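You operate a simulated robot arm through the tools that you are given. There is no shell and no other tool.

You run a simulated robot arm. Do the job below in one go: nothing can be reset, and whatever is moved stays where it is left.

## Task
Light the viewer and tint cup No 1 to the tile in its slot.
Fine: two strokes, blue ink for a blue tile, yellow ink for a green one; the cup waits unstirred on the mixing mat under the grey cover; viewer off. Set down upright: mixing cup one.

The check looks at the end state, three seconds after you hand in, the way a careful person would. Anything else that was tipped, shoved, dropped, spilled or broken makes it a failure. A push-on lid holds only when it is set on centred and level and pressed home; a screw cap is set on level and turned clockwise until tight.

## Robot
A 6-joint arm with a two-finger gripper, fixed in place. Base frame: the origin is at the foot of the arm, x ahead of it, y to its left, z up; the work surface is at about z = 0.88. Units: m, degrees, N and s.
Its first joint turns from -166.0 to 166.0 degrees. Payload 2.45 kg.
The tool frame sits at the grasp point between the pads (the TCP): z along the fingers, y along the line on which they close. The tips reach 0.02 m beyond it. Largest opening 0.14 m; the body of the gripper starts 0.168 m behind the TCP.
Orientation is that of the tool frame in the base frame, as [roll, pitch, yaw] about the fixed x, y, z axes, in that order (R = Rz(yaw) Ry(pitch) Rx(roll)). With the fingers straight down and closing along the base's y, the tool's x points along the base's -x, its y along +y and its z along -z.

## Interface
- The arm moves only by the tool play_rows. Its argument "series" is a list of rows, each an object (a shift or turn left out is 0, a gripper value left out holds the last) with "slide": the shift along the base's x, y, z in m, a list of three; "rot": the turn, a rotation vector about the base's x, y, z in degrees, a list of three. In form: [{"slide": [tx, ty, tz], "rot": [ax, ay, az]}, ...]. A call has 1 to 20 rows; each row is the pose to reach, as a shift and turn from the pose commanded when the call began. "hand" is the gripper command, from -1 (fully open) to 1 (shut), values between in proportion, set as the call begins (left out, the last holds). A row lasts 0.2 s, in which the tool goes at most 0.05 m and 8.6 degrees; a call with a longer step from one row to the next is refused whole, and so is a gripper value outside its range. Where a pose cannot be reached the arm comes as near as it can. A force on the tool above 60 N (or 10 N above the force at the start of the call, whichever is more), or a blocked arm, ends the call early, and 0.2 s more pass. The fingers move at their own pace (about 0.045 m/s each) and stop on an object; they squeeze with about 26 N. The grip force told is the motor's: it shows also when the fingers shut on nothing. Time passes only in rows, and 0.2 s behind the last, so rows that repeat a pose let the fingers close. It gives the time, the measured TCP pose, the force on the tool (base axes), the opening and the grip force at its end, in the units of the frame above (readings bear some noise), with the torque about the TCP (base axes, N m) and any sound that the robot's microphone picked up.
- Cameras (640 x 400 px; columns grow to the right, rows downward): "scene" is fixed at [0.0506, 0.6498, 1.4797]; the picture's right is [-0.52, -0.86, 0.00], its down [-0.42, 0.25, -0.87] and it looks along [0.75, -0.45, -0.49] (base axes); focal length 214 px, centre (320, 200). "wrist" rides on the gripper at [0.078, 0.011, -0.209] in the tool frame; the picture's right is [-0.14, 0.99, 0.00], its down [-0.92, -0.13, -0.37] and it looks along [-0.37, -0.05, 0.93] (tool axes); focal length 280 px, centre (320, 200). There is no depth. A picture from a camera that has moved, and an enlarged one, comes with that camera's place and axes in the base frame and with its lens.
- get_image(camera): a new picture of that camera. The clock stands still meanwhile.
- zoom(camera, box): a new picture of the part [left, top, right, bottom] of that camera's present view, enlarged. The clock stands still meanwhile.
- sign_off(): hands the job in; it is judged then, once.

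Places have to be worked out from the pictures, the camera data and where the tool is seen. Open the gripper and draw the arm clear of the work before you hand the job in, unless the task says otherwise.

The tools are called after ">>>" as name(argument=value, ...) on one line, values as JSON. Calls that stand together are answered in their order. play_rows: Moves the arm, as the interface text tells. Its arguments: {"type":"object","properties":{"series":{"type":"array","items":{"type":"object","properties":{"slide":{"type":"array","items":{"type":"number"}},"rot":{"type":"array","items":{"type":"number"}}}}},"hand":{"type":"number"}},"required":["series"]} The other tools are called the same way: get_image (camera) takes a picture; zoom (camera, box) takes an enlarged picture of a part of a camera's view; sign_off () hands the job in.

At the start:

```text
clock: 0.0
eef_pos: [0.4751, 0.3064, 1.4442]
ee_rot: [-180.0, 0.1, 179.9]
contact_force: [-0.1, 0.3, -0.2]
torque: [-0.01, 0.0, 0.03]
width: 0.1397
finger_force: 0.1
```

scene: 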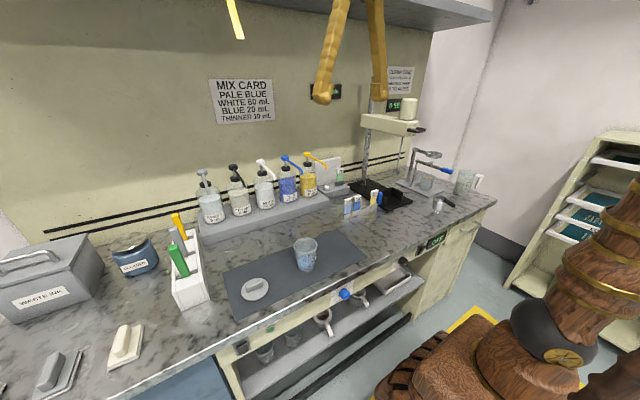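
wrist: 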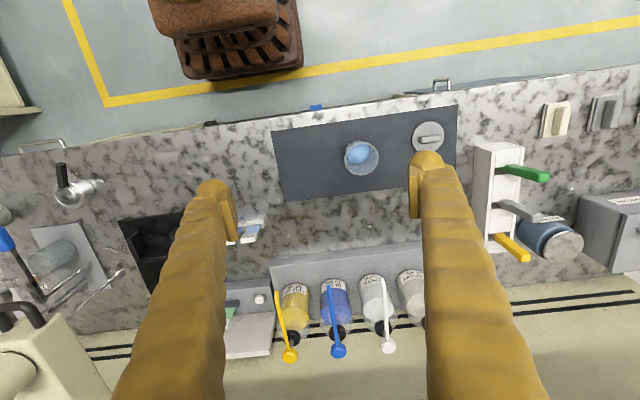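

I'll first look closely at the bench with enlarged pictures to identify the viewer, tile slot, cup, pumps and grey cover.

>>> zoom(camera="scene", box=[180, 130, 360, 240])

>>> zoom(camera="scene", box=[320, 60, 500, 220])

>>> zoom(camera="scene", box=[210, 220, 450, 370])

>>> zoom(camera="scene", box=[0, 200, 220, 400])

>>> zoom(camera="wrist", box=[200, 200, 440, 370])

>>> zoom(camera="scene", box=[200, 50, 440, 140])

```text
3.56 times, centred on (270, 185) of scene
camera zoom: at [0.0506, 0.6498, 1.4797], right [-0.52, -0.86, 0.0], down [-0.42, 0.25, -0.87], along [0.75, -0.45, -0.49], focal length 763 px, centre (498, 253)
```

zoom: 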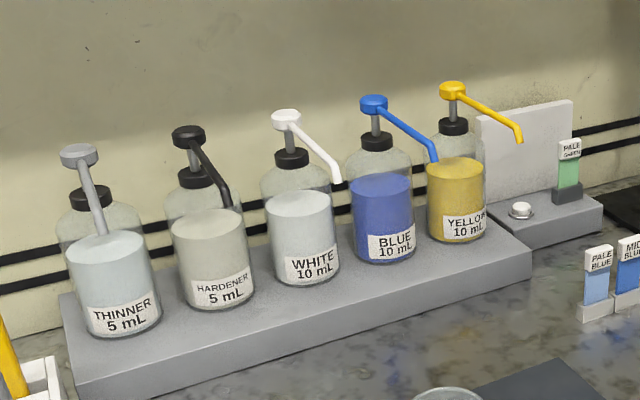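

```text
2.50 times, centred on (410, 140) of scene
camera zoom: at [0.0506, 0.6498, 1.4797], right [-0.52, -0.86, 0.0], down [-0.42, 0.25, -0.87], along [0.75, -0.45, -0.49], focal length 536 px, centre (95, 350)
```

zoom: 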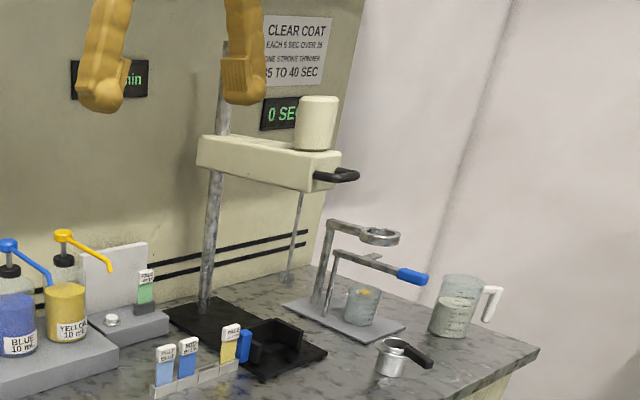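

```text
2.67 times, centred on (330, 295) of scene
camera zoom: at [0.0506, 0.6498, 1.4797], right [-0.52, -0.86, 0.0], down [-0.42, 0.25, -0.87], along [0.75, -0.45, -0.49], focal length 572 px, centre (293, -53)
```

zoom: 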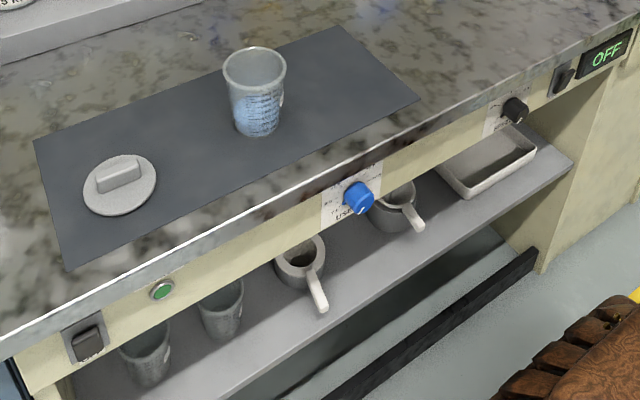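

```text
2.00 times, centred on (110, 300) of scene
camera zoom: at [0.0506, 0.6498, 1.4797], right [-0.52, -0.86, 0.0], down [-0.42, 0.25, -0.87], along [0.75, -0.45, -0.49], focal length 429 px, centre (740, 0)
```

zoom: 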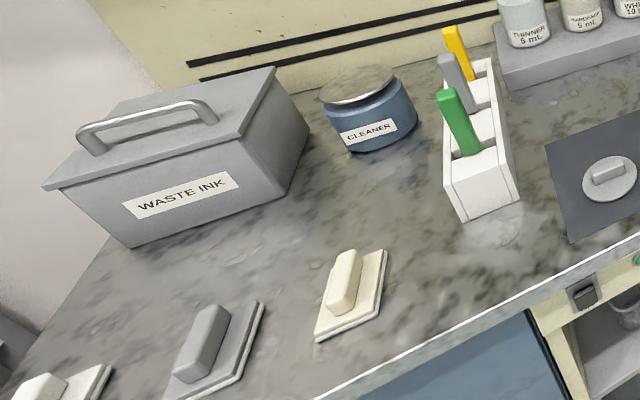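

```text
2.35 times, centred on (320, 285) of wrist
camera zoom: at [0.3957, 0.3167, 1.6536], right [0.14, 0.99, 0.0], down [0.92, -0.13, 0.37], along [0.37, -0.05, -0.93], focal length 660 px, centre (320, 0)
```

zoom: 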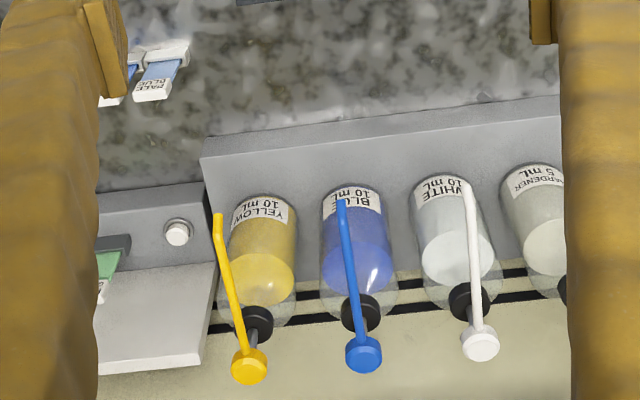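

```text
2.67 times, centred on (320, 95) of scene
camera zoom: at [0.0506, 0.6498, 1.4797], right [-0.52, -0.86, 0.0], down [-0.42, 0.25, -0.87], along [0.75, -0.45, -0.49], focal length 572 px, centre (320, 480)
```

zoom: 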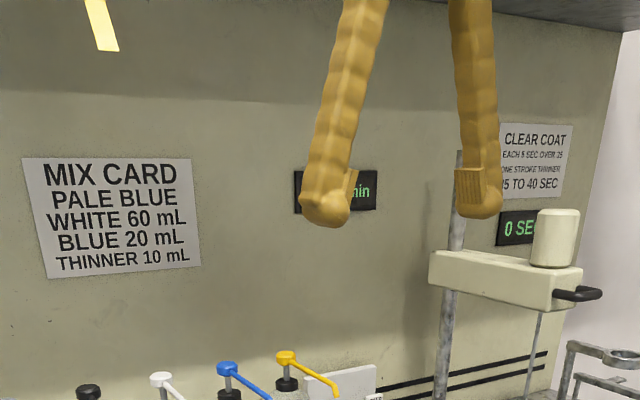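

The bench shows pumps (thinner, hardener, white, blue, yellow), a viewer with a button and a tile, and a cup and grey cover on the mat. I'll enlarge the cup, the viewer and the front panel.

>>> zoom(camera="scene", box=[280, 225, 340, 280])

>>> zoom(camera="scene", box=[310, 145, 400, 220])

>>> zoom(camera="scene", box=[220, 270, 360, 370])

>>> zoom(camera="scene", box=[320, 220, 460, 310])

>>> zoom(camera="wrist", box=[260, 90, 470, 210])

>>> zoom(camera="scene", box=[190, 0, 330, 90])

```text
7.27 times, centred on (310, 252) of scene
camera zoom: at [0.0506, 0.6498, 1.4797], right [-0.52, -0.86, 0.0], down [-0.42, 0.25, -0.87], along [0.75, -0.45, -0.49], focal length 1560 px, centre (393, -182)
```

zoom: 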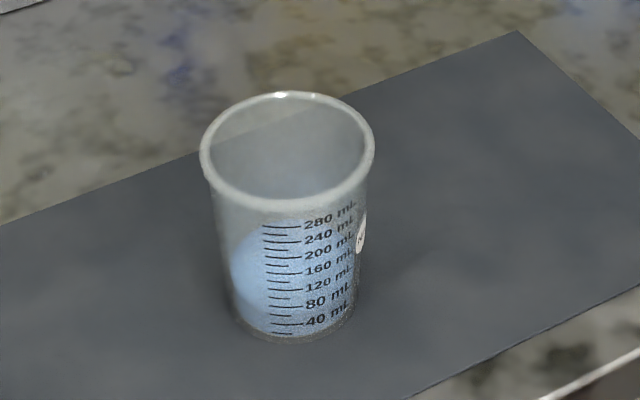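

```text
5.33 times, centred on (355, 182) of scene
camera zoom: at [0.0506, 0.6498, 1.4797], right [-0.52, -0.86, 0.0], down [-0.42, 0.25, -0.87], along [0.75, -0.45, -0.49], focal length 1144 px, centre (133, 293)
```

zoom: 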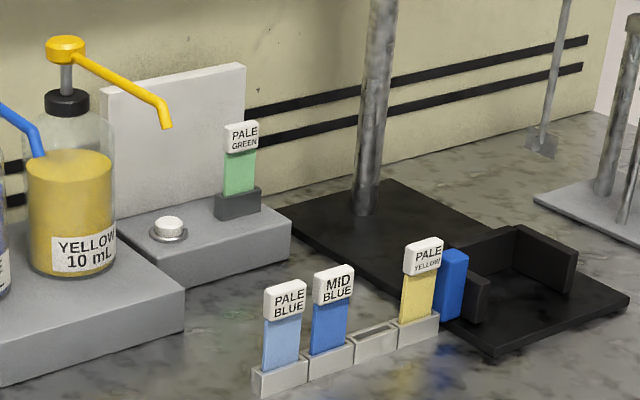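

```text
4.00 times, centred on (290, 320) of scene
camera zoom: at [0.0506, 0.6498, 1.4797], right [-0.52, -0.86, 0.0], down [-0.42, 0.25, -0.87], along [0.75, -0.45, -0.49], focal length 858 px, centre (440, -280)
```

zoom: 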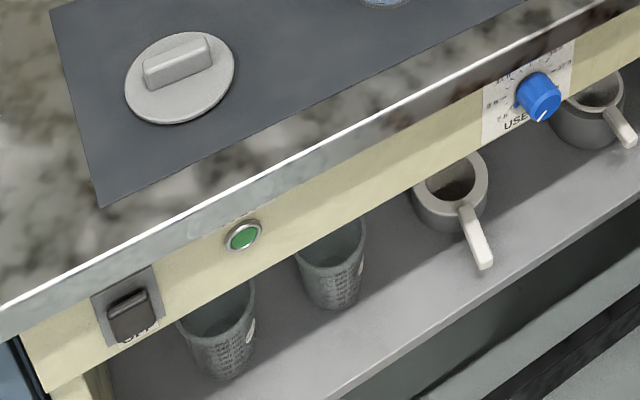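

```text
4.44 times, centred on (390, 265) of scene
camera zoom: at [0.0506, 0.6498, 1.4797], right [-0.52, -0.86, 0.0], down [-0.42, 0.25, -0.87], along [0.75, -0.45, -0.49], focal length 953 px, centre (9, -89)
```

zoom: 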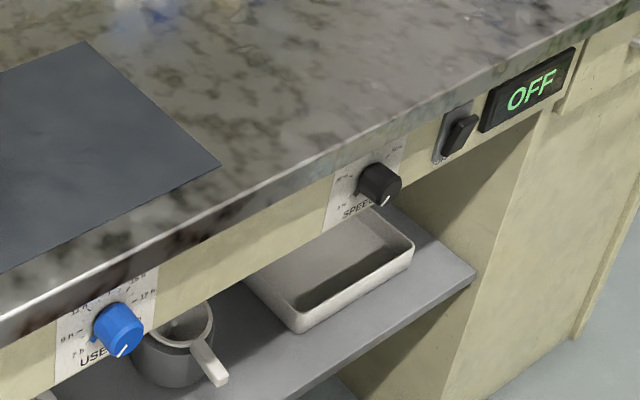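

```text
3.05 times, centred on (365, 150) of wrist
camera zoom: at [0.3957, 0.3167, 1.6536], right [0.14, 0.99, 0.0], down [0.92, -0.13, 0.37], along [0.37, -0.05, -0.93], focal length 854 px, centre (183, 352)
```

zoom: 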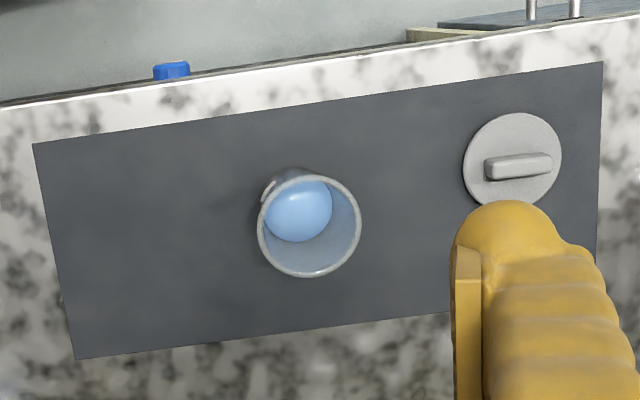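

```text
4.44 times, centred on (260, 45) of scene
camera zoom: at [0.0506, 0.6498, 1.4797], right [-0.52, -0.86, 0.0], down [-0.42, 0.25, -0.87], along [0.75, -0.45, -0.49], focal length 953 px, centre (587, 889)
```

zoom: 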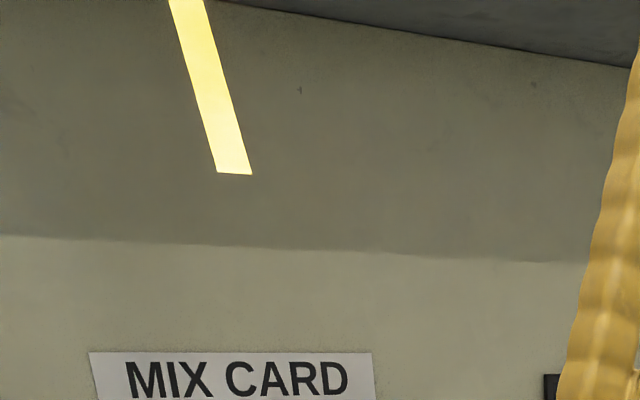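

The viewer (button about [1.0, 0.03, 0.925]) holds a tile labelled PALE GREEN. I'll move the wrist camera over towards the viewer and pumps for closer pictures.

>>> play_rows(series=[{"slide": [0.02, -0.03, -0.02]}, {"slide": [0.045, -0.06, -0.04]}, {"slide": [0.07, -0.09, -0.06]}, {"slide": [0.095, -0.12, -0.08]}, {"slide": [0.12, -0.15, -0.1]}, {"slide": [0.145, -0.18, -0.12]}, {"slide": [0.175, -0.206, -0.144]}, {"slide": [0.175, -0.206, -0.144]}])

>>> get_image(camera="wrist")

>>> get_image(camera="scene")

```text
clock: 1.8
eef_pos: [0.6506, 0.098, 1.2993]
ee_rot: [179.9, -0.1, 179.9]
contact_force: [-0.1, -0.3, -0.6]
torque: [0.03, -0.02, 0.01]
width: 0.1399
finger_force: 0.1
```

```text
taken
camera wrist: at [0.5703, 0.1087, 1.5077], right [0.14, 0.99, 0.0], down [0.92, -0.13, 0.37], along [0.37, -0.05, -0.93], focal length 280 px, centre (320, 200)
```

wrist: 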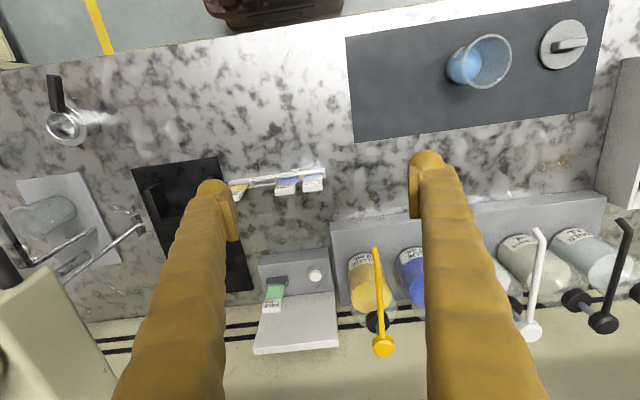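

```text
taken
```

scene: 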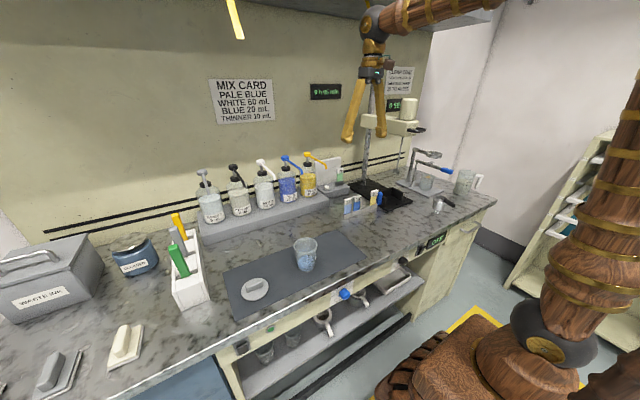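

The arm moved as asked. Now I enlarge the yellow pump, viewer and the cup from this viewpoint to refine positions.

>>> zoom(camera="wrist", box=[240, 230, 400, 360])

>>> zoom(camera="wrist", box=[420, 0, 620, 120])

>>> zoom(camera="scene", box=[280, 140, 360, 200])

>>> zoom(camera="wrist", box=[210, 150, 350, 250])

```text
3.08 times, centred on (320, 295) of wrist
camera zoom: at [0.5703, 0.1087, 1.5077], right [0.14, 0.99, 0.0], down [0.92, -0.13, 0.37], along [0.37, -0.05, -0.93], focal length 863 px, centre (320, -92)
```

zoom: 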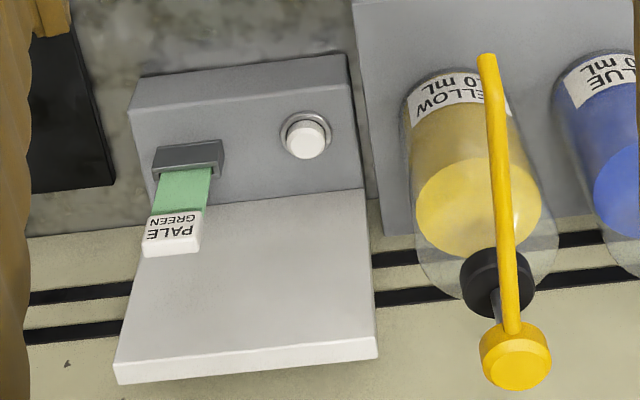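

```text
3.20 times, centred on (520, 60) of wrist
camera zoom: at [0.5703, 0.1087, 1.5077], right [0.14, 0.99, 0.0], down [0.92, -0.13, 0.37], along [0.37, -0.05, -0.93], focal length 897 px, centre (-320, 648)
```

zoom: 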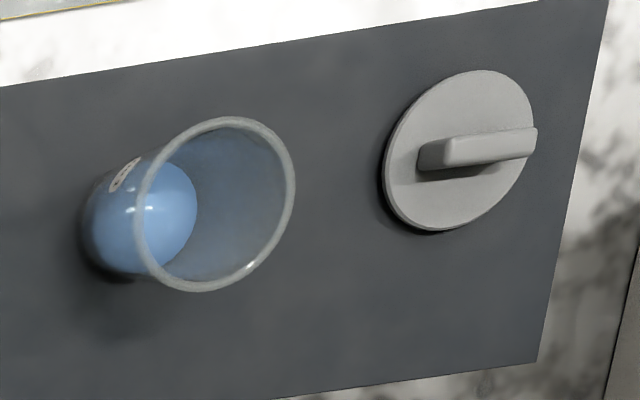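

```text
6.67 times, centred on (320, 170) of scene
camera zoom: at [0.0506, 0.6498, 1.4797], right [-0.52, -0.86, 0.0], down [-0.42, 0.25, -0.87], along [0.75, -0.45, -0.49], focal length 1430 px, centre (320, 400)
```

zoom: 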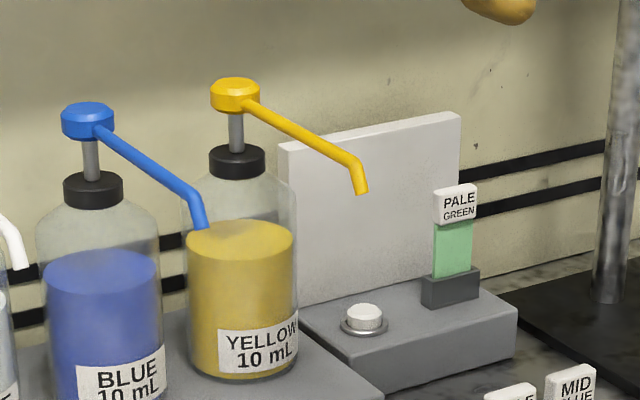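

```text
4.00 times, centred on (280, 200) of wrist
camera zoom: at [0.5703, 0.1087, 1.5077], right [0.14, 0.99, 0.0], down [0.92, -0.13, 0.37], along [0.37, -0.05, -0.93], focal length 1122 px, centre (480, 200)
```

zoom: 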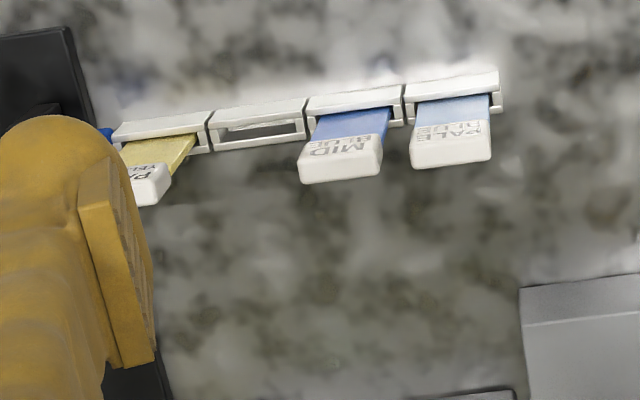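

The button top is near (0.995, 0.038, 0.934), the yellow pump head near (0.991, 0.159, 1.157), and its nozzle tip near (0.814, 0.160, 1.13). I close the fingers and move to hover over the viewer button, tilted 20° outward for reach.

>>> play_rows(hand=1, series=[{"slide": [0.03, -0.02, -0.02], "rot": [0, -5, 0]}, {"slide": [0.065, -0.04, -0.04], "rot": [0, -10, 0]}, {"slide": [0.1, -0.06, -0.06], "rot": [0, -15, 0]}, {"slide": [0.135, -0.06, -0.09], "rot": [0, -20, 0]}, {"slide": [0.17, -0.06, -0.12], "rot": [0, -20, 0]}, {"slide": [0.205, -0.06, -0.15], "rot": [0, -20, 0]}, {"slide": [0.24, -0.06, -0.18], "rot": [0, -20, 0]}, {"slide": [0.275, -0.06, -0.21], "rot": [0, -20, 0]}, {"slide": [0.31, -0.06, -0.23], "rot": [0, -20, 0]}, {"slide": [0.347, -0.06, -0.25], "rot": [0, -20, 0]}, {"slide": [0.347, -0.06, -0.25], "rot": [0, -20, 0]}, {"slide": [0.347, -0.06, -0.25], "rot": [0, -20, 0]}])

>>> get_image(camera="wrist")

>>> get_image(camera="scene")

```text
clock: 4.4
eef_pos: [0.9978, 0.0401, 1.0543]
ee_rot: [179.9, 20.1, 179.9]
contact_force: [0.3, 0.4, -0.5]
torque: [0.02, -0.02, -0.02]
width: 0.0
finger_force: 26.0
```

```text
taken
camera wrist: at [0.8509, 0.0517, 1.2239], right [0.13, 0.99, 0.05], down [0.74, -0.13, 0.66], along [0.66, -0.05, -0.75], focal length 280 px, centre (320, 200)
```

wrist: 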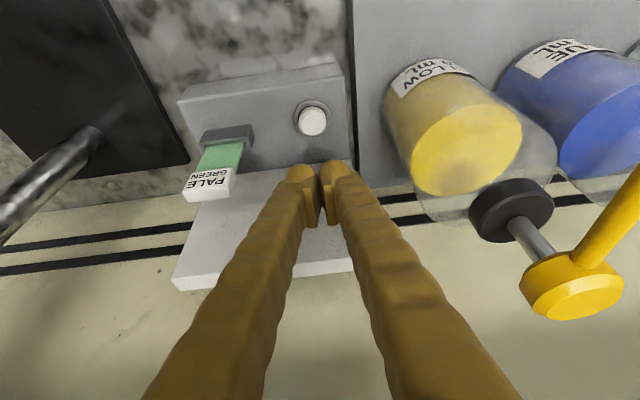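

```text
taken
```

scene: 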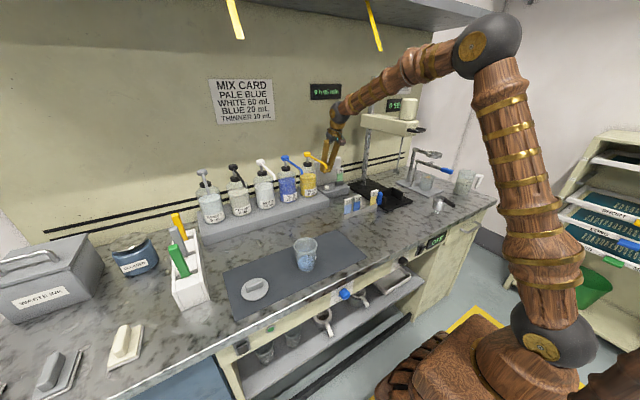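

The tip hovers above the button (ray gives button at about (0.992, 0.038)). I lower gently onto it and look at force and light.

>>> play_rows(series=[{"slide": [-0.003, -0.002, -0.04]}, {"slide": [-0.003, -0.002, -0.08]}, {"slide": [-0.003, -0.002, -0.088]}, {"slide": [-0.003, -0.002, -0.093]}, {"slide": [-0.003, -0.002, -0.096]}])

>>> zoom(camera="scene", box=[270, 130, 370, 210])

>>> get_image(camera="wrist")

```text
clock: 5.8
eef_pos: [0.9963, 0.0409, 0.965]
ee_rot: [179.7, 20.6, 179.8]
contact_force: [0.8, -0.8, 12.7]
torque: [-0.04, 0.48, -0.07]
width: 0.0061
finger_force: 29.8
heard: click
stopped in row 5: the force on the tool passed its limit at 61 N (the readings are from after the stop); the commanded pose is now the measured one
```

```text
5.00 times, centred on (320, 170) of scene
camera zoom: at [0.0506, 0.6498, 1.4797], right [-0.52, -0.86, 0.0], down [-0.42, 0.25, -0.87], along [0.75, -0.45, -0.49], focal length 1072 px, centre (320, 350)
```

zoom: 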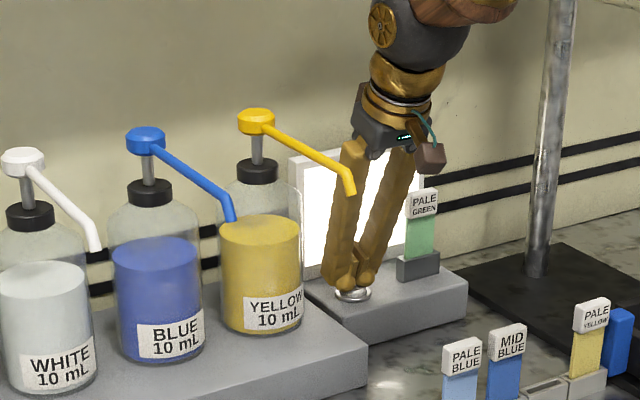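

```text
taken
camera wrist: at [0.8475, 0.0505, 1.1318], right [0.13, 0.99, 0.05], down [0.73, -0.13, 0.67], along [0.67, -0.05, -0.74], focal length 280 px, centre (320, 200)
```

wrist: 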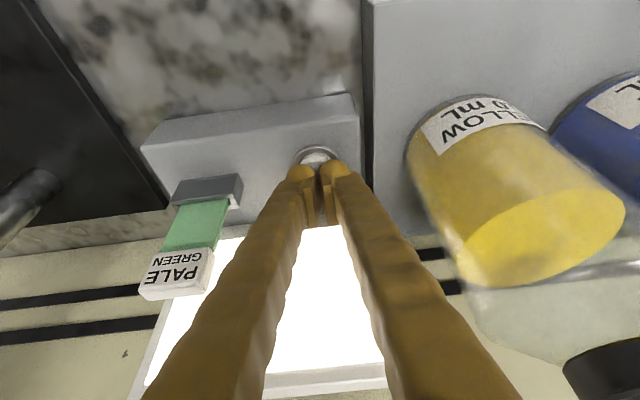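

A click, and the viewer panel is lit. I lift off gently and view the tile under the light.

>>> play_rows(series=[{"slide": [0, 0, 0.02]}, {"slide": [0, 0, 0.06]}, {"slide": [0, 0, 0.1]}, {"slide": [-0.04, 0, 0.13]}, {"slide": [-0.08, 0, 0.15]}, {"slide": [-0.12, 0, 0.17]}])

>>> get_image(camera="wrist")

>>> zoom(camera="scene", box=[270, 130, 370, 210])

```text
clock: 7.2
eef_pos: [0.8744, 0.0422, 1.1297]
ee_rot: [179.9, 20.2, 179.9]
contact_force: [-0.4, -0.7, -0.8]
torque: [0.02, 0.01, 0.02]
width: 0.0001
finger_force: 29.4
```

```text
taken
camera wrist: at [0.7281, 0.0518, 1.2982], right [0.13, 0.99, 0.05], down [0.74, -0.13, 0.66], along [0.66, -0.05, -0.75], focal length 280 px, centre (320, 200)
```

wrist: 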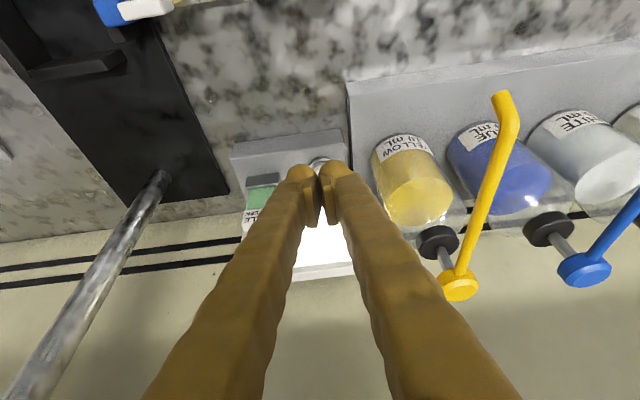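

```text
5.00 times, centred on (320, 170) of scene
camera zoom: at [0.0506, 0.6498, 1.4797], right [-0.52, -0.86, 0.0], down [-0.42, 0.25, -0.87], along [0.75, -0.45, -0.49], focal length 1072 px, centre (320, 350)
```

zoom: 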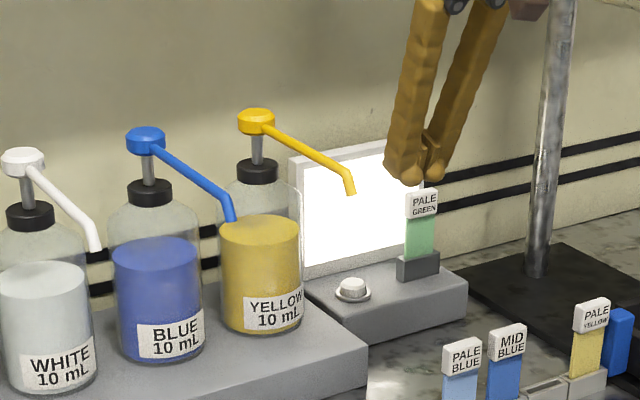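

The tile under the light is pale green, so yellow ink (10 mL strokes) ×2. Now I open the gripper part way and move toward the cup on the mat, tilting to 30° so that the same grip will fit under the nozzle later.

>>> play_rows(hand=-0.65, series=[{"slide": [-0.045, 0, 0.01], "rot": [0, -2, 0]}, {"slide": [-0.09, 0, 0.02], "rot": [0, -4, 0]}, {"slide": [-0.135, 0, 0.02], "rot": [0, -6, 0]}, {"slide": [-0.18, 0, 0.02], "rot": [0, -8, 0]}, {"slide": [-0.225, 0.01, 0.02], "rot": [0, -10, 0]}, {"slide": [-0.26, 0.04, 0.02], "rot": [0, -10, 0]}, {"slide": [-0.28, 0.08, 0.01], "rot": [0, -10, 0]}, {"slide": [-0.3, 0.12, 0], "rot": [0, -10, 0]}, {"slide": [-0.32, 0.16, 0], "rot": [0, -10, 0]}, {"slide": [-0.335, 0.2, 0], "rot": [0, -10, 0]}, {"slide": [-0.345, 0.24, 0], "rot": [0, -10, 0]}, {"slide": [-0.36, 0.28, 0], "rot": [0, -10, 0]}, {"slide": [-0.37, 0.32, 0], "rot": [0, -10, 0]}, {"slide": [-0.37, 0.352, 0], "rot": [0, -10, 0]}, {"slide": [-0.37, 0.352, 0], "rot": [0, -10, 0]}])

>>> get_image(camera="wrist")

>>> get_image(camera="scene")

```text
clock: 10.4
eef_pos: [0.5056, 0.39, 1.1278]
ee_rot: [179.8, 30.3, 180.0]
contact_force: [-0.3, 0.3, -0.5]
torque: [-0.02, -0.02, 0.02]
width: 0.1154
finger_force: 0.0
```

```text
taken
camera wrist: at [0.3311, 0.4011, 1.2688], right [0.12, 0.99, 0.07], down [0.61, -0.13, 0.78], along [0.78, -0.05, -0.62], focal length 280 px, centre (320, 200)
```

wrist: 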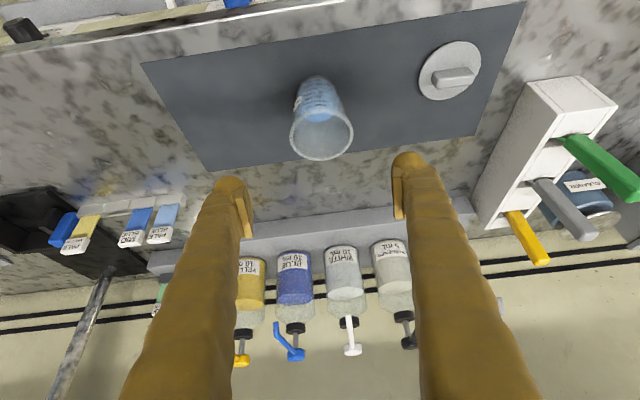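

```text
taken
```

scene: 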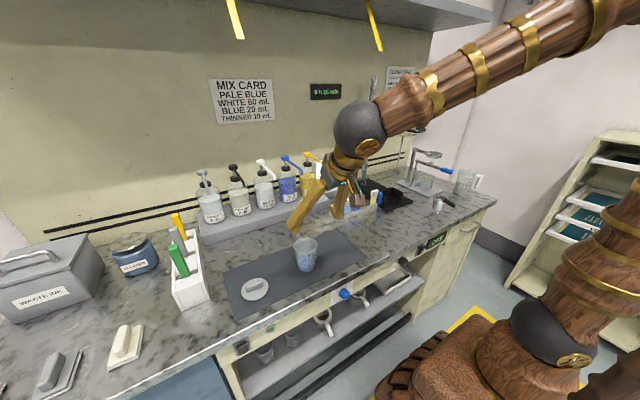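

The cup is seen ahead, lower in the bench plane. I enlarge it to read its number and refine its place.

>>> zoom(camera="wrist", box=[270, 60, 370, 170])

>>> zoom(camera="wrist", box=[390, 20, 510, 120])

```text
3.64 times, centred on (320, 115) of wrist
camera zoom: at [0.3311, 0.4011, 1.2688], right [0.12, 0.99, 0.07], down [0.61, -0.13, 0.78], along [0.78, -0.05, -0.62], focal length 1020 px, centre (320, 509)
```

zoom: 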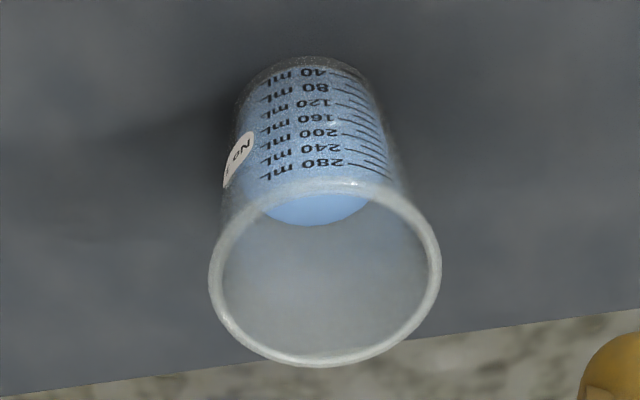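

```text
4.00 times, centred on (450, 70) of wrist
camera zoom: at [0.3311, 0.4011, 1.2688], right [0.12, 0.99, 0.07], down [0.61, -0.13, 0.78], along [0.78, -0.05, -0.62], focal length 1122 px, centre (-200, 720)
```

zoom: 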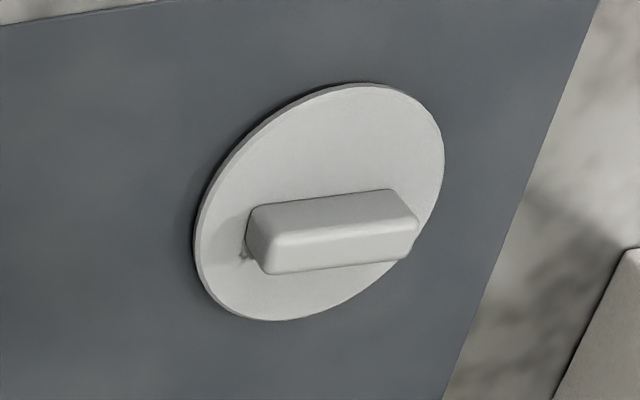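

The rim centre works out at about (0.569, 0.395, 0.977), rim diameter 0.083. I move over it and lower with open fingers straddling in y to TCP z ≈ 0.94.

>>> play_rows(series=[{"slide": [0.032, 0.003, 0]}, {"slide": [0.063, 0.005, 0]}, {"slide": [0.063, 0.005, -0.045]}, {"slide": [0.063, 0.005, -0.09]}, {"slide": [0.063, 0.005, -0.09]}])

>>> get_image(camera="wrist")

>>> get_image(camera="scene")

```text
clock: 11.6
eef_pos: [0.567, 0.392, 1.0376]
ee_rot: [179.8, 30.3, 179.9]
contact_force: [-0.7, -0.3, -0.1]
torque: [0.0, -0.01, -0.02]
width: 0.1153
finger_force: 0.0
```

```text
taken
camera wrist: at [0.3918, 0.4025, 1.1784], right [0.12, 0.99, 0.07], down [0.61, -0.13, 0.78], along [0.78, -0.05, -0.62], focal length 280 px, centre (320, 200)
```

wrist: 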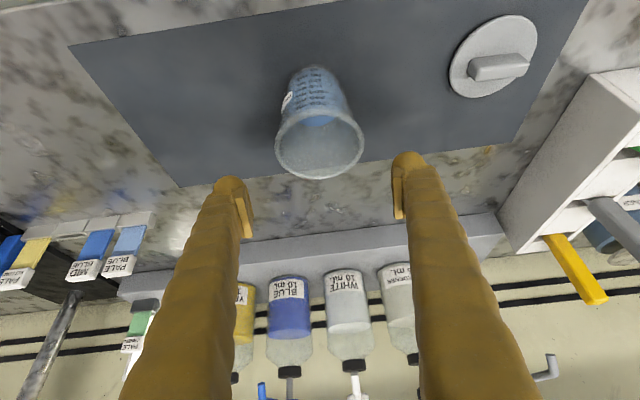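

```text
taken
```

scene: 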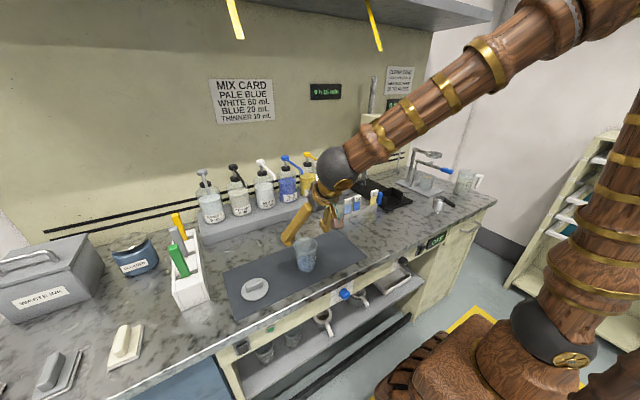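

The cup sits between the fingers laterally. I lower 0.097 m with a 3 mm y correction.

>>> play_rows(series=[{"slide": [0, 0.003, -0.03]}, {"slide": [0, 0.003, -0.06]}, {"slide": [0, 0.003, -0.08]}, {"slide": [0, 0.003, -0.097]}, {"slide": [0, 0.003, -0.097]}])

>>> get_image(camera="wrist")

>>> zoom(camera="scene", box=[240, 180, 380, 290])

```text
clock: 12.8
eef_pos: [0.5676, 0.3984, 0.9416]
ee_rot: [179.9, 30.3, 179.8]
contact_force: [0.2, 0.5, 0.0]
torque: [0.01, 0.0, -0.01]
width: 0.1154
finger_force: 0.3
```

```text
taken
camera wrist: at [0.3926, 0.4085, 1.082], right [0.12, 0.99, 0.07], down [0.61, -0.13, 0.78], along [0.78, -0.05, -0.62], focal length 280 px, centre (320, 200)
```

wrist: 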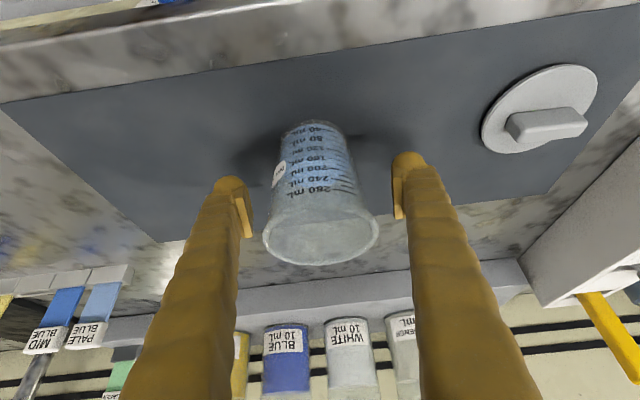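

```text
3.64 times, centred on (310, 235) of scene
camera zoom: at [0.0506, 0.6498, 1.4797], right [-0.52, -0.86, 0.0], down [-0.42, 0.25, -0.87], along [0.75, -0.45, -0.49], focal length 780 px, centre (356, 73)
```

zoom: 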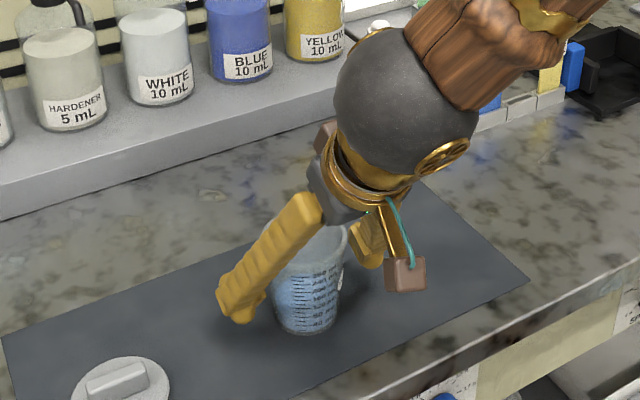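

The fingers straddle the cup symmetrically. I close the gripper on it.

>>> play_rows(hand=1, series=[{"slide": [0, 0, 0]}, {"slide": [0, 0, 0]}, {"slide": [0, 0, 0]}, {"slide": [0, 0, 0]}, {"slide": [0, 0, 0]}, {"slide": [0, 0, 0]}])

>>> get_image(camera="wrist")

```text
clock: 14.2
eef_pos: [0.5672, 0.3986, 0.9409]
ee_rot: [179.8, 30.2, 179.8]
contact_force: [-0.2, -0.5, 0.1]
torque: [0.01, 0.01, -0.02]
width: 0.0883
finger_force: 26.2
```

```text
taken
camera wrist: at [0.3926, 0.4084, 1.0825], right [0.12, 0.99, 0.07], down [0.61, -0.13, 0.78], along [0.78, -0.05, -0.62], focal length 280 px, centre (320, 200)
```

wrist: 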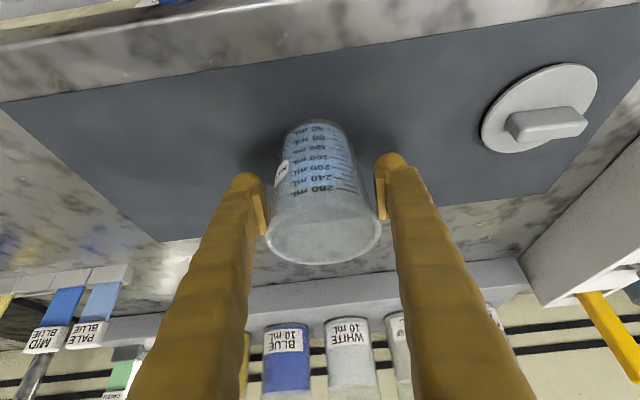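

The 0.088 m width means the fingers only caught the rim at the back edge of the pads. I open slightly, rise 2.3 cm so that the rim lies mid-pad, and close again.

>>> play_rows(hand=-0.5, series=[{"slide": [0, 0, 0]}, {"slide": [0, 0, 0]}, {"slide": [0, 0, 0.01]}, {"slide": [0, 0, 0.023]}, {"slide": [0, 0, 0.023]}])

>>> play_rows(hand=1, series=[{"slide": [0, 0, 0]}, {"slide": [0, 0, 0]}, {"slide": [0, 0, 0]}, {"slide": [0, 0, 0]}, {"slide": [0, 0, 0]}])

>>> get_image(camera="wrist")

>>> zoom(camera="scene", box=[260, 200, 360, 280])

```text
clock: 15.4
eef_pos: [0.5681, 0.3992, 0.9637]
ee_rot: [179.8, 30.4, 179.9]
contact_force: [-0.7, 0.4, -0.4]
torque: [-0.03, 0.02, -0.04]
width: 0.1047
finger_force: 0.1
```

```text
clock: 16.6
eef_pos: [0.5676, 0.3987, 0.965]
ee_rot: [179.8, 30.3, 180.0]
contact_force: [-0.4, 0.0, 1.6]
torque: [0.05, 0.0, -0.01]
width: 0.0866
finger_force: 26.1
```

```text
taken
camera wrist: at [0.3933, 0.4092, 1.1051], right [0.12, 0.99, 0.07], down [0.61, -0.13, 0.78], along [0.78, -0.05, -0.62], focal length 280 px, centre (320, 200)
```

wrist: 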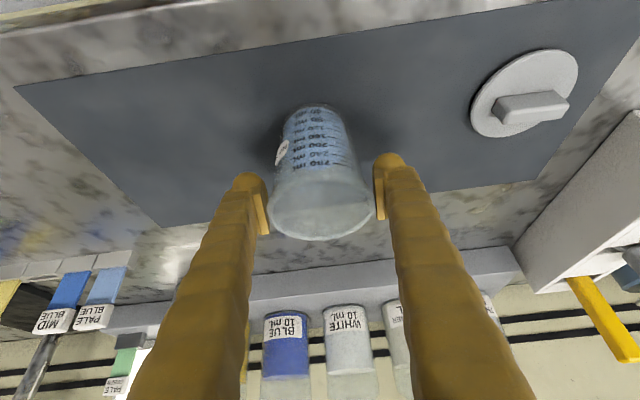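

```text
5.00 times, centred on (310, 240) of scene
camera zoom: at [0.0506, 0.6498, 1.4797], right [-0.52, -0.86, 0.0], down [-0.42, 0.25, -0.87], along [0.75, -0.45, -0.49], focal length 1072 px, centre (370, 0)
```

zoom: 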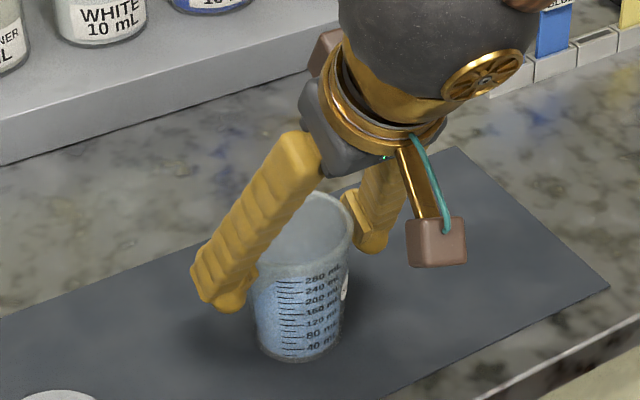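

Now the rim is inside the pads (width 0.0866). I lift 1.5 cm as a test.

>>> play_rows(series=[{"slide": [0, 0, 0.005]}, {"slide": [0, 0, 0.01]}, {"slide": [0, 0, 0.015]}, {"slide": [0, 0, 0.015]}])

>>> get_image(camera="wrist")

>>> zoom(camera="scene", box=[260, 200, 360, 280])

```text
clock: 17.6
eef_pos: [0.5682, 0.4, 0.9791]
ee_rot: [179.7, 30.3, 179.9]
contact_force: [0.4, -0.5, -1.9]
torque: [0.01, -0.02, -0.02]
width: 0.0862
finger_force: 25.9
```

```text
taken
camera wrist: at [0.3935, 0.4108, 1.1206], right [0.12, 0.99, 0.07], down [0.61, -0.13, 0.78], along [0.78, -0.05, -0.62], focal length 280 px, centre (320, 200)
```

wrist: 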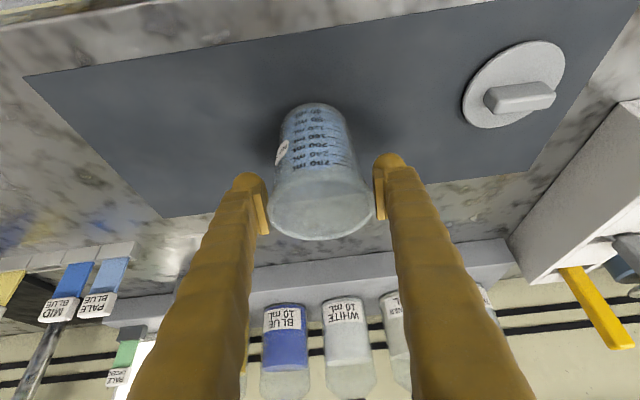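

```text
5.00 times, centred on (310, 240) of scene
camera zoom: at [0.0506, 0.6498, 1.4797], right [-0.52, -0.86, 0.0], down [-0.42, 0.25, -0.87], along [0.75, -0.45, -0.49], focal length 1072 px, centre (370, 0)
```

zoom: 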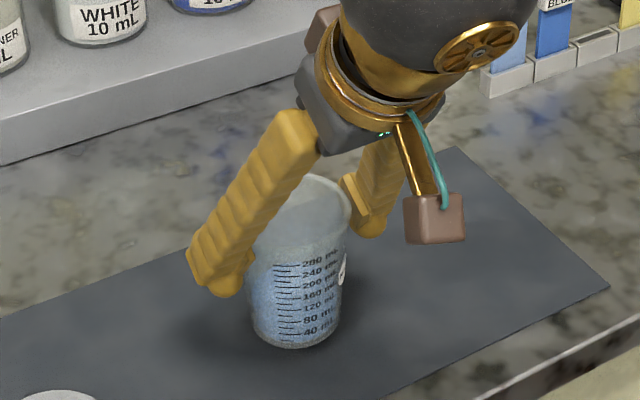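

The cup hangs level and firm. I raise a bit more and carry it smoothly toward the yellow nozzle, stopping short for a look.

>>> play_rows(series=[{"slide": [0, 0, 0.01]}, {"slide": [0, 0, 0.025]}, {"slide": [0.01, -0.01, 0.032]}, {"slide": [0.025, -0.027, 0.032]}, {"slide": [0.042, -0.046, 0.032]}, {"slide": [0.06, -0.066, 0.032]}, {"slide": [0.078, -0.086, 0.032]}, {"slide": [0.096, -0.106, 0.032]}, {"slide": [0.112, -0.124, 0.032]}, {"slide": [0.124, -0.138, 0.032]}, {"slide": [0.132, -0.147, 0.032]}, {"slide": [0.136, -0.15, 0.032]}, {"slide": [0.136, -0.15, 0.032]}])

>>> get_image(camera="wrist")

>>> get_image(camera="scene")

```text
clock: 20.4
eef_pos: [0.7039, 0.2498, 1.0123]
ee_rot: [179.8, 30.3, 179.9]
contact_force: [0.6, 0.6, -1.2]
torque: [-0.01, 0.03, 0.01]
width: 0.0864
finger_force: 26.5
```

```text
taken
camera wrist: at [0.529, 0.2614, 1.1529], right [0.12, 0.99, 0.07], down [0.61, -0.13, 0.78], along [0.78, -0.05, -0.62], focal length 280 px, centre (320, 200)
```

wrist: 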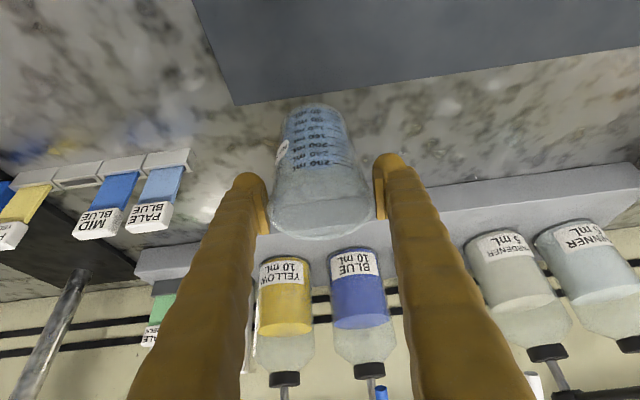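

```text
taken
```

scene: 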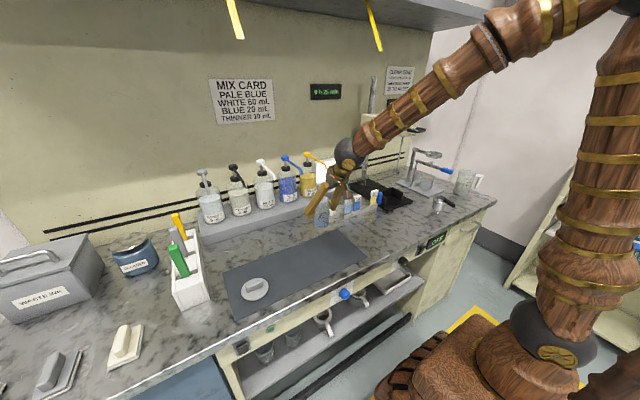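

I enlarge the platform's front edge to know how much room the cup has beneath the nozzle.

>>> zoom(camera="wrist", box=[120, 150, 280, 290])

>>> zoom(camera="wrist", box=[420, 150, 580, 290])

>>> zoom(camera="scene", box=[270, 140, 390, 240])

```text
2.86 times, centred on (200, 220) of wrist
camera zoom: at [0.529, 0.2614, 1.1529], right [0.12, 0.99, 0.07], down [0.61, -0.13, 0.78], along [0.78, -0.05, -0.62], focal length 801 px, centre (663, 143)
```

zoom: 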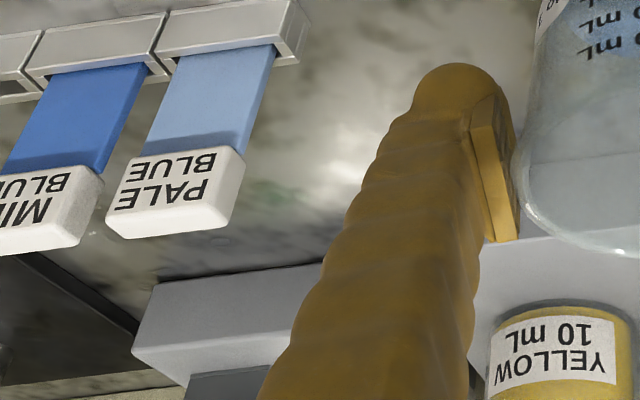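

```text
2.86 times, centred on (500, 220) of wrist
camera zoom: at [0.529, 0.2614, 1.1529], right [0.12, 0.99, 0.07], down [0.61, -0.13, 0.78], along [0.78, -0.05, -0.62], focal length 801 px, centre (-194, 143)
```

zoom: 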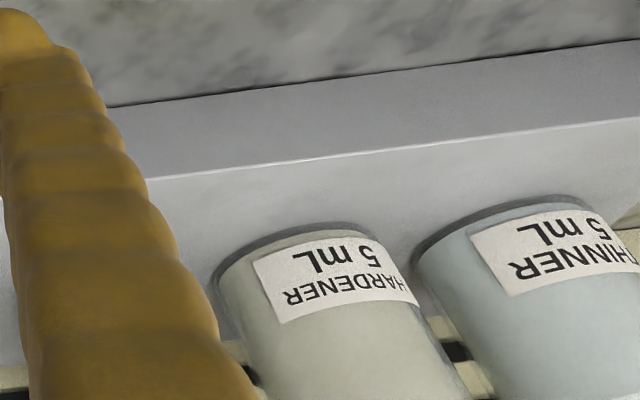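

```text
4.00 times, centred on (330, 190) of scene
camera zoom: at [0.0506, 0.6498, 1.4797], right [-0.52, -0.86, 0.0], down [-0.42, 0.25, -0.87], along [0.75, -0.45, -0.49], focal length 858 px, centre (280, 240)
```

zoom: 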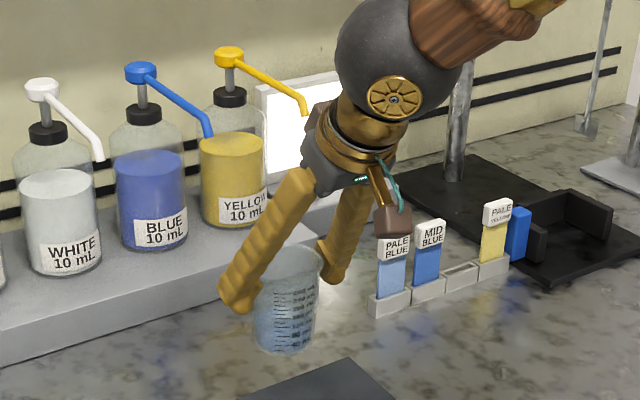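

The platform front is at x ≈ 0.881 (top z ≈ 0.929), so a cup centred under the nozzle at (0.813, 0.160) fits on the bench. I carry it there at the same height, then lower to just above the bench.

>>> play_rows(series=[{"slide": [0.012, -0.01, 0]}, {"slide": [0.03, -0.024, 0]}, {"slide": [0.05, -0.04, 0]}, {"slide": [0.07, -0.056, 0]}, {"slide": [0.088, -0.071, 0]}, {"slide": [0.102, -0.083, 0]}, {"slide": [0.111, -0.09, 0]}, {"slide": [0.111, -0.09, 0]}, {"slide": [0.111, -0.09, -0.015]}, {"slide": [0.111, -0.09, -0.03]}, {"slide": [0.111, -0.09, -0.04]}, {"slide": [0.111, -0.09, -0.04]}])

>>> get_image(camera="wrist")

>>> zoom(camera="scene", box=[270, 140, 390, 240])

```text
clock: 23.0
eef_pos: [0.8162, 0.1608, 0.9725]
ee_rot: [179.8, 30.2, 180.0]
contact_force: [-0.1, -0.1, -0.1]
torque: [0.01, -0.01, 0.02]
width: 0.0862
finger_force: 25.7
```

```text
taken
camera wrist: at [0.6406, 0.1706, 1.1135], right [0.12, 0.99, 0.07], down [0.61, -0.13, 0.78], along [0.78, -0.05, -0.62], focal length 280 px, centre (320, 200)
```

wrist: 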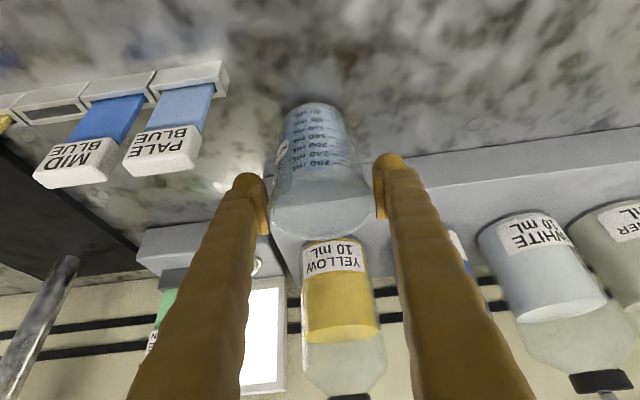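

```text
4.00 times, centred on (330, 190) of scene
camera zoom: at [0.0506, 0.6498, 1.4797], right [-0.52, -0.86, 0.0], down [-0.42, 0.25, -0.87], along [0.75, -0.45, -0.49], focal length 858 px, centre (280, 240)
```

zoom: 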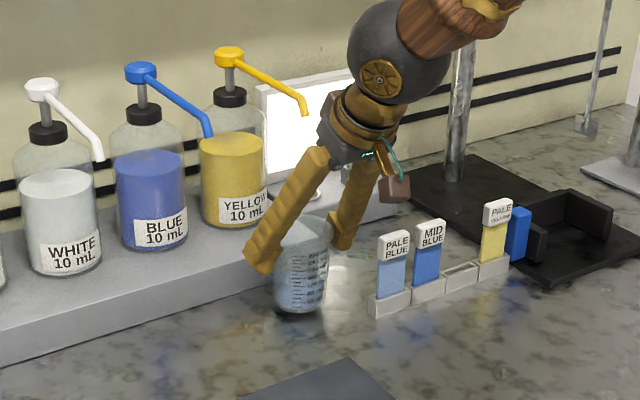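

The cup is beneath the yellow nozzle, close to the bench. I lower it in 2–3 mm steps to touch.

>>> play_rows(series=[{"slide": [0, 0, -0.003]}, {"slide": [0, 0, -0.006]}, {"slide": [0, 0, -0.008]}, {"slide": [0, 0, -0.008]}])

>>> zoom(camera="scene", box=[290, 180, 350, 230])

```text
clock: 24.0
eef_pos: [0.8146, 0.1609, 0.9646]
ee_rot: [179.8, 30.4, 179.9]
contact_force: [-0.5, -0.1, 1.9]
torque: [0.14, 0.01, 0.02]
width: 0.0862
finger_force: 26.2
```

```text
8.00 times, centred on (320, 205) of scene
camera zoom: at [0.0506, 0.6498, 1.4797], right [-0.52, -0.86, 0.0], down [-0.42, 0.25, -0.87], along [0.75, -0.45, -0.49], focal length 1716 px, centre (320, 160)
```

zoom: 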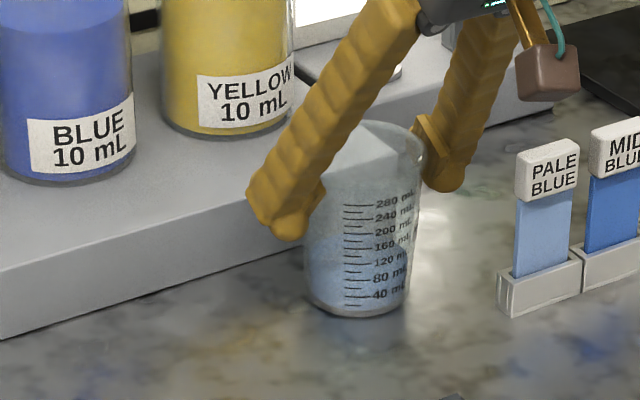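

The readings show light contact (+1.9 N, small torque). I lower another 1.5 mm to confirm.

>>> play_rows(series=[{"slide": [0, 0, -0.0015]}, {"slide": [0, 0, -0.0015]}, {"slide": [0, 0, -0.0015]}])

```text
clock: 24.8
eef_pos: [0.8148, 0.1611, 0.9643]
ee_rot: [179.7, 30.4, 180.0]
contact_force: [-2.0, -2.6, 34.6]
torque: [0.0, -0.03, 0.03]
width: 0.0864
finger_force: 26.3
```

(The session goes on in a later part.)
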